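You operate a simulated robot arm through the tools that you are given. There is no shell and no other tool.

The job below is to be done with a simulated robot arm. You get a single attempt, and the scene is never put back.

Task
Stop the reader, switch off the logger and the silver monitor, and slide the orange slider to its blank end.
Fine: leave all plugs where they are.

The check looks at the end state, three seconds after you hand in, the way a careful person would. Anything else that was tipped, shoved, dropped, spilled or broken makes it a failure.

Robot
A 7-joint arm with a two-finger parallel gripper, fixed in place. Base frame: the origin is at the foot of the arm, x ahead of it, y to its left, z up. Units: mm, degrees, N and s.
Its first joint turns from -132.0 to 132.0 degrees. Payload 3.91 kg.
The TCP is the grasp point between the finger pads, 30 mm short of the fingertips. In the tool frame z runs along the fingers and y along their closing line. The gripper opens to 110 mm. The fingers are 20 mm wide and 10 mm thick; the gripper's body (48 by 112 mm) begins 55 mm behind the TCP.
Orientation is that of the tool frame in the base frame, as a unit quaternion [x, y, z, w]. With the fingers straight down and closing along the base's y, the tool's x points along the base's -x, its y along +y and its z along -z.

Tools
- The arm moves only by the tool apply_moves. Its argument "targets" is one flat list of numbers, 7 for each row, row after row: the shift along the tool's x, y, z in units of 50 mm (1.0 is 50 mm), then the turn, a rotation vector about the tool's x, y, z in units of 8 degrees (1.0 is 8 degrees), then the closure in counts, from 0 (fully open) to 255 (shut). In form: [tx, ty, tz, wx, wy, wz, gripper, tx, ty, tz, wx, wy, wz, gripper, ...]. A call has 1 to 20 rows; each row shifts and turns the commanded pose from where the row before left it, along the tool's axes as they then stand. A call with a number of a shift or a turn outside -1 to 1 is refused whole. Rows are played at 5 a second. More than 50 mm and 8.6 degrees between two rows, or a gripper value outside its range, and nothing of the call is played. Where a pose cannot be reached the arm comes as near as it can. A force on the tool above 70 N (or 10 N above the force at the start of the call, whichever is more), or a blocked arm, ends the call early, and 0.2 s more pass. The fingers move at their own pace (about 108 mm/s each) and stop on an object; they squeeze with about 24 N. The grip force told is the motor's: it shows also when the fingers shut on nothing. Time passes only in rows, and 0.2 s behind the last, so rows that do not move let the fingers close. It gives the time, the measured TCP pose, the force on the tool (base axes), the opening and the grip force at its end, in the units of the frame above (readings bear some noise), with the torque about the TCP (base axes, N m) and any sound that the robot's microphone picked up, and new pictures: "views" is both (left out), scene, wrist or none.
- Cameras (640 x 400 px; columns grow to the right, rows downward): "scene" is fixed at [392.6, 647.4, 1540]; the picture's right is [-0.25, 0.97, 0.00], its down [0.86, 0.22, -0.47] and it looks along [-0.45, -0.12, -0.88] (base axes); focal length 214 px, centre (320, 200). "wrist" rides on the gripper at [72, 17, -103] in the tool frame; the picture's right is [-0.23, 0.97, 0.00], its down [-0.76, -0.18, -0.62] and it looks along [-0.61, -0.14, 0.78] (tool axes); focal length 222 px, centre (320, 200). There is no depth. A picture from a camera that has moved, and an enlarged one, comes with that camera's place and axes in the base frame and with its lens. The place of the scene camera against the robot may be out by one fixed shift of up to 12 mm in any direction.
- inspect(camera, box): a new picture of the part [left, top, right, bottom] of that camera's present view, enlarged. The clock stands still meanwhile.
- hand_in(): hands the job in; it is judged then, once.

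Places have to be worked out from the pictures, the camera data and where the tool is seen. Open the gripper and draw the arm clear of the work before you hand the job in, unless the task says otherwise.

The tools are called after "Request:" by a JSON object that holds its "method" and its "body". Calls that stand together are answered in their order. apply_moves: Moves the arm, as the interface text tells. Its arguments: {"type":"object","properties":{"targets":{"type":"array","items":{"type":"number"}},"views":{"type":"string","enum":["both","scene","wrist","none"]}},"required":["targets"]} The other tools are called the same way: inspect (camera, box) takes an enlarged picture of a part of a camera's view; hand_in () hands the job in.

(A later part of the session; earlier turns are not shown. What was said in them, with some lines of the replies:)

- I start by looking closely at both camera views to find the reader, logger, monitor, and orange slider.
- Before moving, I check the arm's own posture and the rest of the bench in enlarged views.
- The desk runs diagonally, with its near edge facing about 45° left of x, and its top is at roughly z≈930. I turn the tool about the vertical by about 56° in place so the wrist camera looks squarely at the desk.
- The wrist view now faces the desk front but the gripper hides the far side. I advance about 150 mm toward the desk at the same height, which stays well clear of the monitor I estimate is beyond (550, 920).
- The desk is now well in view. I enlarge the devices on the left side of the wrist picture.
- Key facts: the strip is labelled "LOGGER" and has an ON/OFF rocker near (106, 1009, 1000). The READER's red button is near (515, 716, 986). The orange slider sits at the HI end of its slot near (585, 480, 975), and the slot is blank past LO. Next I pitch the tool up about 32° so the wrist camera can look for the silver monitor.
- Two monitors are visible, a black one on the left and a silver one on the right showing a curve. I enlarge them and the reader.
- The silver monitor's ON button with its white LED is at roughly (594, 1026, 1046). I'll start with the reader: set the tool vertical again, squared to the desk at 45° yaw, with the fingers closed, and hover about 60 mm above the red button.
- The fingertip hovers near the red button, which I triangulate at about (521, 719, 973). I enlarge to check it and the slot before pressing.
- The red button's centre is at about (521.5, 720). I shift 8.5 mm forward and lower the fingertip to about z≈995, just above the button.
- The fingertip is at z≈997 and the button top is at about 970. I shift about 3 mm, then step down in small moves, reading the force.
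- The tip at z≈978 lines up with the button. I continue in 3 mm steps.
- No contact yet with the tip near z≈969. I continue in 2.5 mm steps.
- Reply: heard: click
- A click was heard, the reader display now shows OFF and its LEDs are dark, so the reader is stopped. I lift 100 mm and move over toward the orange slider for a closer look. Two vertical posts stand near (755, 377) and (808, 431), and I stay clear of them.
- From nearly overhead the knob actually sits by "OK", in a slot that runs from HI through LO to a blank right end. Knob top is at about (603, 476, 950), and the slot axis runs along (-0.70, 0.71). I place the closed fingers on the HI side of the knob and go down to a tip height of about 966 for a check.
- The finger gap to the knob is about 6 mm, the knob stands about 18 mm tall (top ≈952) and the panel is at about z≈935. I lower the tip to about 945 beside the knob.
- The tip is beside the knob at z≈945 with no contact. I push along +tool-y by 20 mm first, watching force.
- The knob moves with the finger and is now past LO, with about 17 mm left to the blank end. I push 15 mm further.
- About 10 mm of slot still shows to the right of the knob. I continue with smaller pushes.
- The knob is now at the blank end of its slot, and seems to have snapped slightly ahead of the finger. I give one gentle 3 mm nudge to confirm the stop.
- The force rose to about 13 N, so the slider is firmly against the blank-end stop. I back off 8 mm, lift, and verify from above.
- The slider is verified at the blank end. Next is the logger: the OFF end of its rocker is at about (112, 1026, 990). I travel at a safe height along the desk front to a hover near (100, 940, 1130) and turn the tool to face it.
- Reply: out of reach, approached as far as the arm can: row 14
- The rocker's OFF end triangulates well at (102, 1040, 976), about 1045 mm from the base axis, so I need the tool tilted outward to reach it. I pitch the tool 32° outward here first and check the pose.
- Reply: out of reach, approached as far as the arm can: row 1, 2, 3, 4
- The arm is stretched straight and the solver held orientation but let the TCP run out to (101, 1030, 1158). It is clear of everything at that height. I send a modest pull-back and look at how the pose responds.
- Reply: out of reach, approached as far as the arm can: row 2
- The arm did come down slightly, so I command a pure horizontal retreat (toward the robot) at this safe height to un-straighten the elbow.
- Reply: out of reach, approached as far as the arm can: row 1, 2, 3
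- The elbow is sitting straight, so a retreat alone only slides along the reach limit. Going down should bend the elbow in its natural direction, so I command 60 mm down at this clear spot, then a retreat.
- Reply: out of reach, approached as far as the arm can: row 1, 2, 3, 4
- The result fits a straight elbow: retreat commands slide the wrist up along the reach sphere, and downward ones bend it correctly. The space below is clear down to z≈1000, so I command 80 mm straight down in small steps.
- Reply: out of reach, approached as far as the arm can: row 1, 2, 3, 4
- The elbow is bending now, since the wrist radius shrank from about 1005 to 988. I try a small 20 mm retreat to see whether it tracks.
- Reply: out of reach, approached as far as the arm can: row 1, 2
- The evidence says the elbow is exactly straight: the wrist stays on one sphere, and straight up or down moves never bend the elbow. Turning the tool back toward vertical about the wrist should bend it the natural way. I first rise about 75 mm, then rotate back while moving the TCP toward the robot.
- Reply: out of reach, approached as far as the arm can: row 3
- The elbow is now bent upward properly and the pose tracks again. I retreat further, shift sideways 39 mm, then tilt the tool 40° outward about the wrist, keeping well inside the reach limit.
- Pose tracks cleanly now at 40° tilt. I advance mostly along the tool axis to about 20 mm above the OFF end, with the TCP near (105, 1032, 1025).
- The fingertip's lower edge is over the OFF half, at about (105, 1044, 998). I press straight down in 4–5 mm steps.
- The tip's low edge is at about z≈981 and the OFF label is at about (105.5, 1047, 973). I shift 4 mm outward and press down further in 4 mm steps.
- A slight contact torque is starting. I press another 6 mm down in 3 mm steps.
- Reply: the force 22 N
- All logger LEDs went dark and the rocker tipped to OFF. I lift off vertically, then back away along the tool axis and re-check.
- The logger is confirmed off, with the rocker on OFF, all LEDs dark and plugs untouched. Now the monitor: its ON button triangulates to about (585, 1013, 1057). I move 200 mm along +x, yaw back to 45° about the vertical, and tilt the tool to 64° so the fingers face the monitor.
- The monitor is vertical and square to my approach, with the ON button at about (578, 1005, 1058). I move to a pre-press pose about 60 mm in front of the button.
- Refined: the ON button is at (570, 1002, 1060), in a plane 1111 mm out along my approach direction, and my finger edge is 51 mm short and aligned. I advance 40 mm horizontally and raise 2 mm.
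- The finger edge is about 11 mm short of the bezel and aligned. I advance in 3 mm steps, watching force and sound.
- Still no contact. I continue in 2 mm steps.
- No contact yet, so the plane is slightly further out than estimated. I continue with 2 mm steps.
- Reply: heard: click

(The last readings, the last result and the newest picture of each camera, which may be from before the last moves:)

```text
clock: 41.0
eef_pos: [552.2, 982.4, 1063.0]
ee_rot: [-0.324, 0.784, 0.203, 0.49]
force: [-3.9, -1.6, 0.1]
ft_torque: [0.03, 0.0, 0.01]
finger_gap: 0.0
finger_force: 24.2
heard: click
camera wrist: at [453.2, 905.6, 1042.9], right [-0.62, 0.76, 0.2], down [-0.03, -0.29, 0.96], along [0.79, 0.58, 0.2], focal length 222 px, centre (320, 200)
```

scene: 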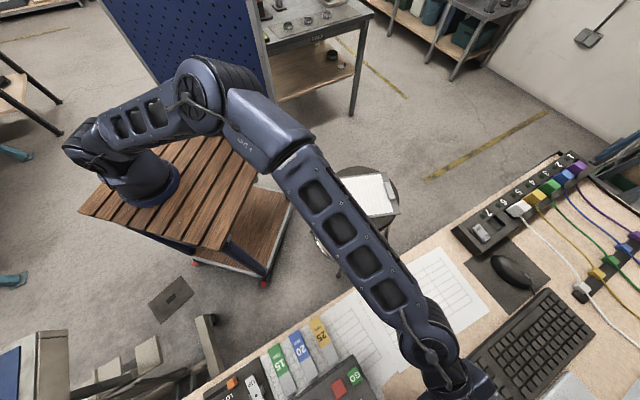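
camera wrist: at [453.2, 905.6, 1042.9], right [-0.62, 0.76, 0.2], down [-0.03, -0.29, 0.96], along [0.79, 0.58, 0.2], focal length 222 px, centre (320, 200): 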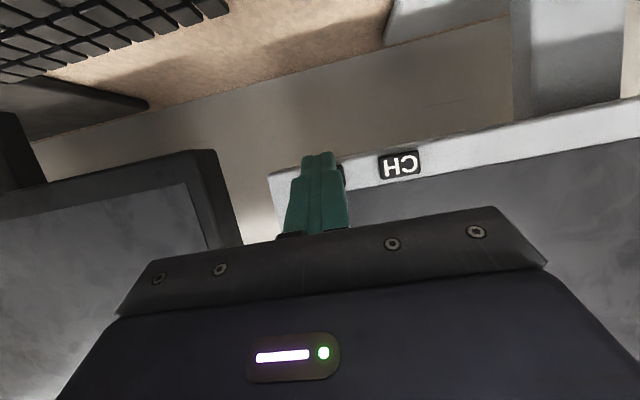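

A click was heard, and the silver monitor's screen and LED went dark. I back straight off by about 100 mm and verify.

Request:
{"method": "apply_moves", "body": {"targets": [0.0875, 0, -0.18, 0, 0, 0, 255, 0.175, 0, -0.36, 0, 0, 0, 255, 0.35, 0, -0.72, 0, 0, 0, 255, 0.35, 0, -0.72, 0, 0, 0, 255], "views": "both"}}

Request:
{"method": "inspect", "body": {"camera": "wrist", "box": [180, 60, 480, 240]}}

```text
clock: 42.0
eef_pos: [474.8, 903.1, 1062.1]
ee_rot: [-0.324, 0.783, 0.203, 0.49]
force: [1.0, 0.0, -1.1]
ft_torque: [0.06, -0.01, 0.04]
finger_gap: 0.0
finger_force: 24.2
camera wrist: at [374.5, 827.3, 1042.4], right [-0.62, 0.76, 0.2], down [-0.03, -0.28, 0.96], along [0.79, 0.58, 0.2], focal length 222 px, centre (320, 200)
```

scene: 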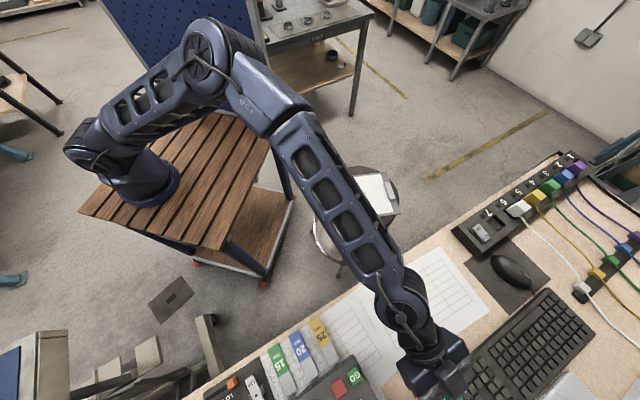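
wrist: 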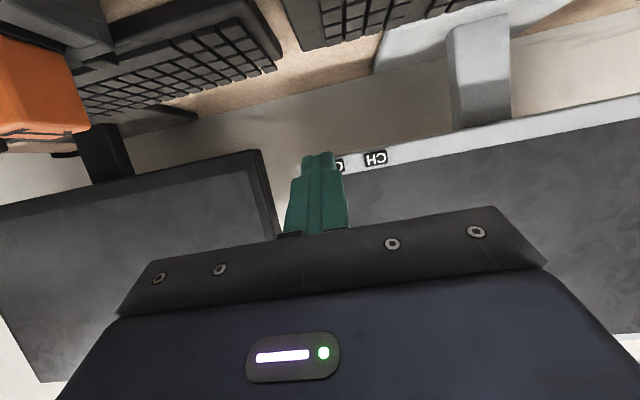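

```text
2.13 times, centred on (330, 150) of wrist
camera zoom: at [374.5, 827.3, 1042.4], right [-0.62, 0.76, 0.2], down [-0.03, -0.28, 0.96], along [0.79, 0.58, 0.2], focal length 474 px, centre (299, 307)
```

zoom: 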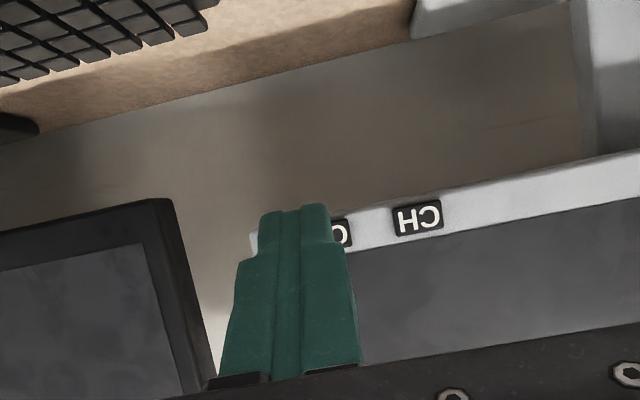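

The silver monitor is off. I rise 160 mm, retreat 240 mm toward the robot, and bring the tool back to vertical, clear of the desk.

Request:
{"method": "apply_moves", "body": {"targets": [-0.719, 0, -0.35, 0, 0, 0, 255, -0.719, 0, -0.35, 0, 0, 0, 255, -0.719, 0, -0.35, 0, 0, 0, 255, -0.719, 0, -0.35, 0, 0, 0, 255, 0.35, 0, -0.72, 0, 0, 0, 255, 0.35, 0, -0.72, 0, 0, 0, 255, 0.35, 0, -0.72, 0, 0, 0, 255, 0.35, 0, -0.72, 0, 0, 0, 255, 0.35, 0, -0.72, 0, 0, 0, 255, 0.35, 0, -0.72, 0, 0, 0, 255, 0, 0, 0, 0, 1, 0, 255, 0, 0, 0, 0, 1, 0, 255, 0, 0, 0, 0, 1, 0, 255, 0, 0, 0, 0, 1, 0, 255], "views": "both"}}

Request:
{"method": "inspect", "body": {"camera": "wrist", "box": [60, 0, 380, 200]}}

Request:
{"method": "inspect", "body": {"camera": "wrist", "box": [320, 0, 640, 200]}}

```text
clock: 45.0
eef_pos: [303.4, 734.3, 1223.9]
ee_rot: [-0.368, 0.888, 0.105, 0.254]
force: [-1.4, 0.3, 0.3]
ft_torque: [0.02, 0.01, -0.03]
finger_gap: 0.2
finger_force: 24.2
camera wrist: at [209.6, 664.1, 1273.0], right [-0.55, 0.82, 0.12], down [0.35, 0.1, 0.93], along [0.76, 0.56, -0.34], focal length 222 px, centre (320, 200)
```

scene: 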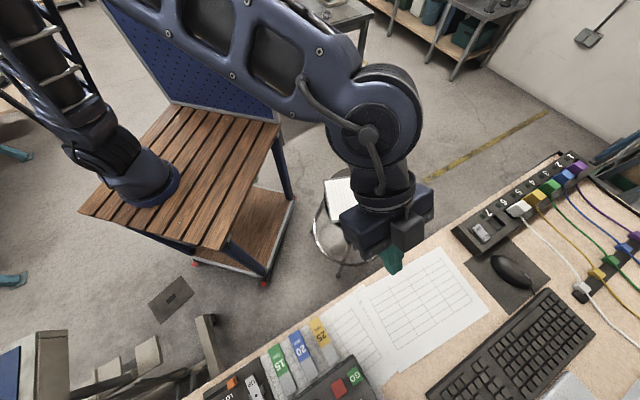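
wrist: 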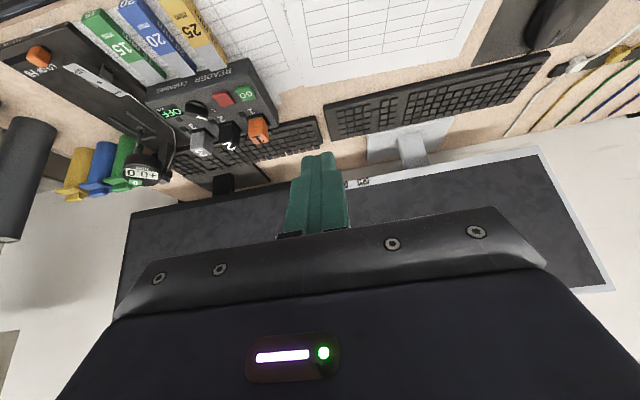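

```text
2.00 times, centred on (220, 100) of wrist
camera zoom: at [209.6, 664.1, 1273.0], right [-0.55, 0.82, 0.12], down [0.35, 0.1, 0.93], along [0.76, 0.56, -0.34], focal length 444 px, centre (520, 400)
```

zoom: 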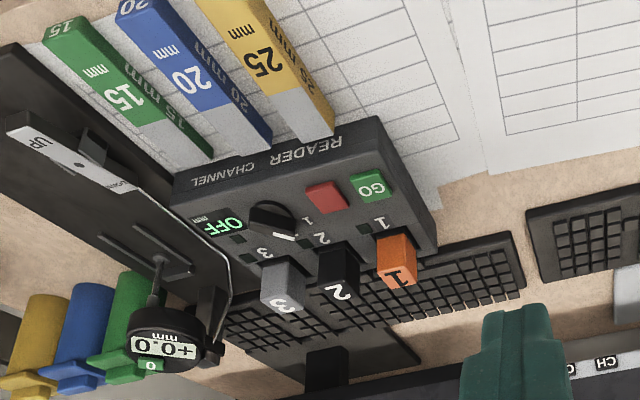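

```text
2.00 times, centred on (480, 100) of wrist
camera zoom: at [209.6, 664.1, 1273.0], right [-0.55, 0.82, 0.12], down [0.35, 0.1, 0.93], along [0.76, 0.56, -0.34], focal length 444 px, centre (0, 400)
```

zoom: 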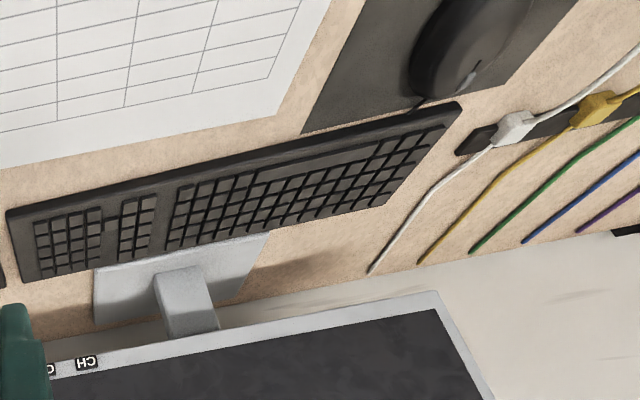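

Everything reads OFF and nothing else looks disturbed. I finish bringing the tool vertical, retreat a bit further, open the gripper, and take a last look at the logger and slider.

Request:
{"method": "apply_moves", "body": {"targets": [0, 0, 0, 0, 1, 0, 255, 0, 0, 0, 0, 1, 0, 255, 0, 0, 0, 0, 1, 0, 255, 0, 0, 0, 0, 1, 0, 255, 0.9, 0, -0.3, 0, 0, 0, 255, 0.9, 0, -0.3, 0, 0, 0, 255, 0.9, 0, 0, 0, 0, 0, 0, 0, 0, 0, 0, 0, 0, 0, 0, 0, 0, 0, 0, 0, 0, 0, 0, 0, 0, 0, 0, 0], "views": "both"}}

Request:
{"method": "inspect", "body": {"camera": "scene", "box": [440, 140, 640, 300]}}

Request:
{"method": "inspect", "body": {"camera": "scene", "box": [190, 300, 400, 400]}}

Request:
{"method": "inspect", "body": {"camera": "wrist", "box": [100, 80, 420, 240]}}

```text
clock: 47.2
eef_pos: [208.8, 636.9, 1252.3]
ee_rot: [-0.383, 0.924, -0.001, -0.001]
force: [-0.1, 0.1, -0.6]
ft_torque: [-0.03, 0.0, 0.0]
finger_gap: 110.2
finger_force: 0.1
camera wrist: at [146.5, 597.6, 1355.6], right [-0.53, 0.85, 0.0], down [0.66, 0.41, 0.62], along [0.53, 0.33, -0.78], focal length 222 px, centre (320, 200)
```

scene: 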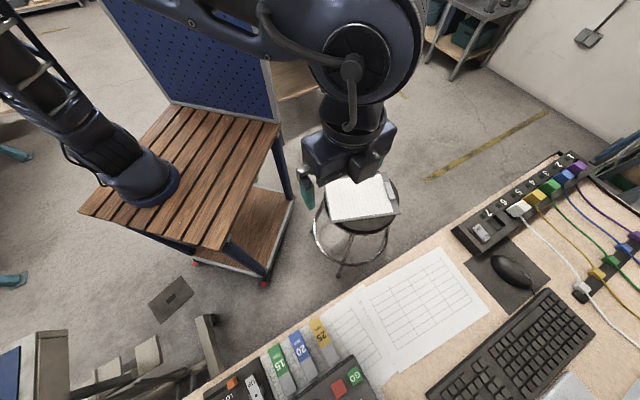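
wrist: 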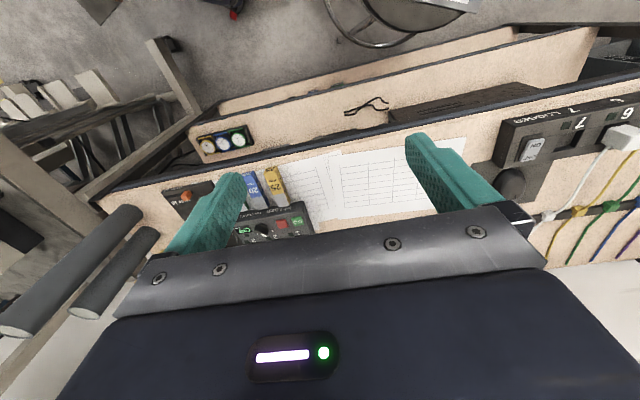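

```text
2.50 times, centred on (540, 220) of scene
camera zoom: at [392.6, 647.4, 1540.0], right [-0.25, 0.97, 0.0], down [0.86, 0.22, -0.47], along [-0.45, -0.12, -0.88], focal length 536 px, centre (-230, 150)
```

zoom: 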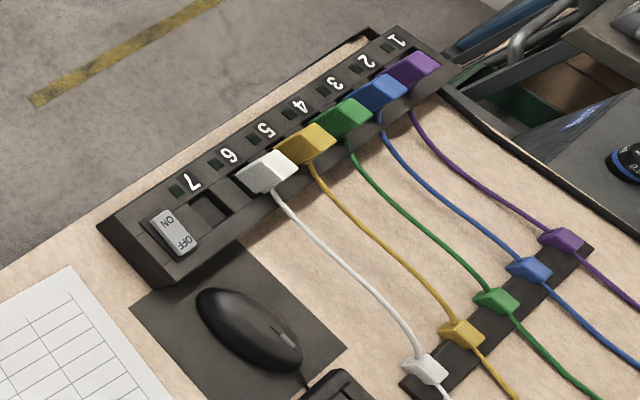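

```text
3.05 times, centred on (295, 350) of scene
camera zoom: at [392.6, 647.4, 1540.0], right [-0.25, 0.97, 0.0], down [0.86, 0.22, -0.47], along [-0.45, -0.12, -0.88], focal length 654 px, centre (396, -257)
```

zoom: 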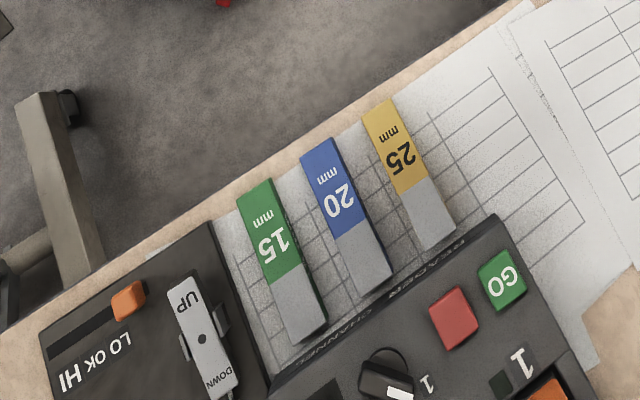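

```text
2.00 times, centred on (260, 160) of wrist
camera zoom: at [146.5, 597.6, 1355.6], right [-0.53, 0.85, 0.0], down [0.66, 0.41, 0.62], along [0.53, 0.33, -0.78], focal length 444 px, centre (440, 280)
```

zoom: 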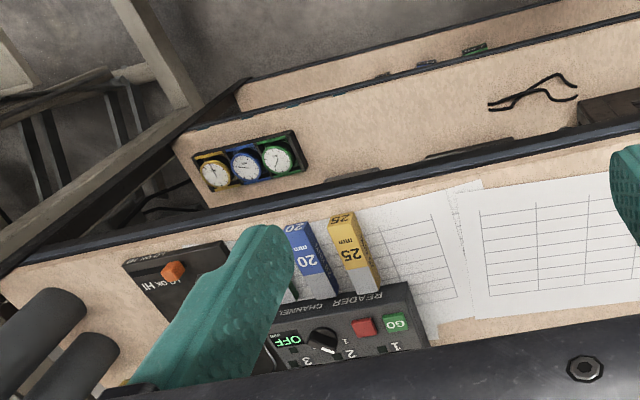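

The gripper is open and clear of the desk. The reader shows OFF, the logger LEDs are dark with its rocker on OFF, the silver monitor is off, and the slider is at the blank end. All plugs and other items are in place, so I hand in.

Request:
{"method": "hand_in", "body": {}}

```text
The job is handed in.
```

I've handed in the job. In the last pictures before that, all four parts were done:

- **Reader:** I pressed the red button. It clicked, the display went to OFF and the LEDs went dark.
- **Logger:** I pushed the rocker to OFF and every channel light went out.
- **Silver monitor:** I pressed its ON button. It clicked, and the screen and its light went dark.
- **Orange slider:** it had been by OK, and I pushed it past LO until it stopped firmly at the blank end.

All plugs are where they were, and nothing else looked moved or tipped. The gripper is open and the arm is clear of the desk.

On the way to the logger the arm straightened out at full reach and strayed off course for a few moves. It stayed well above the desk, and I found no sign that it touched anything.
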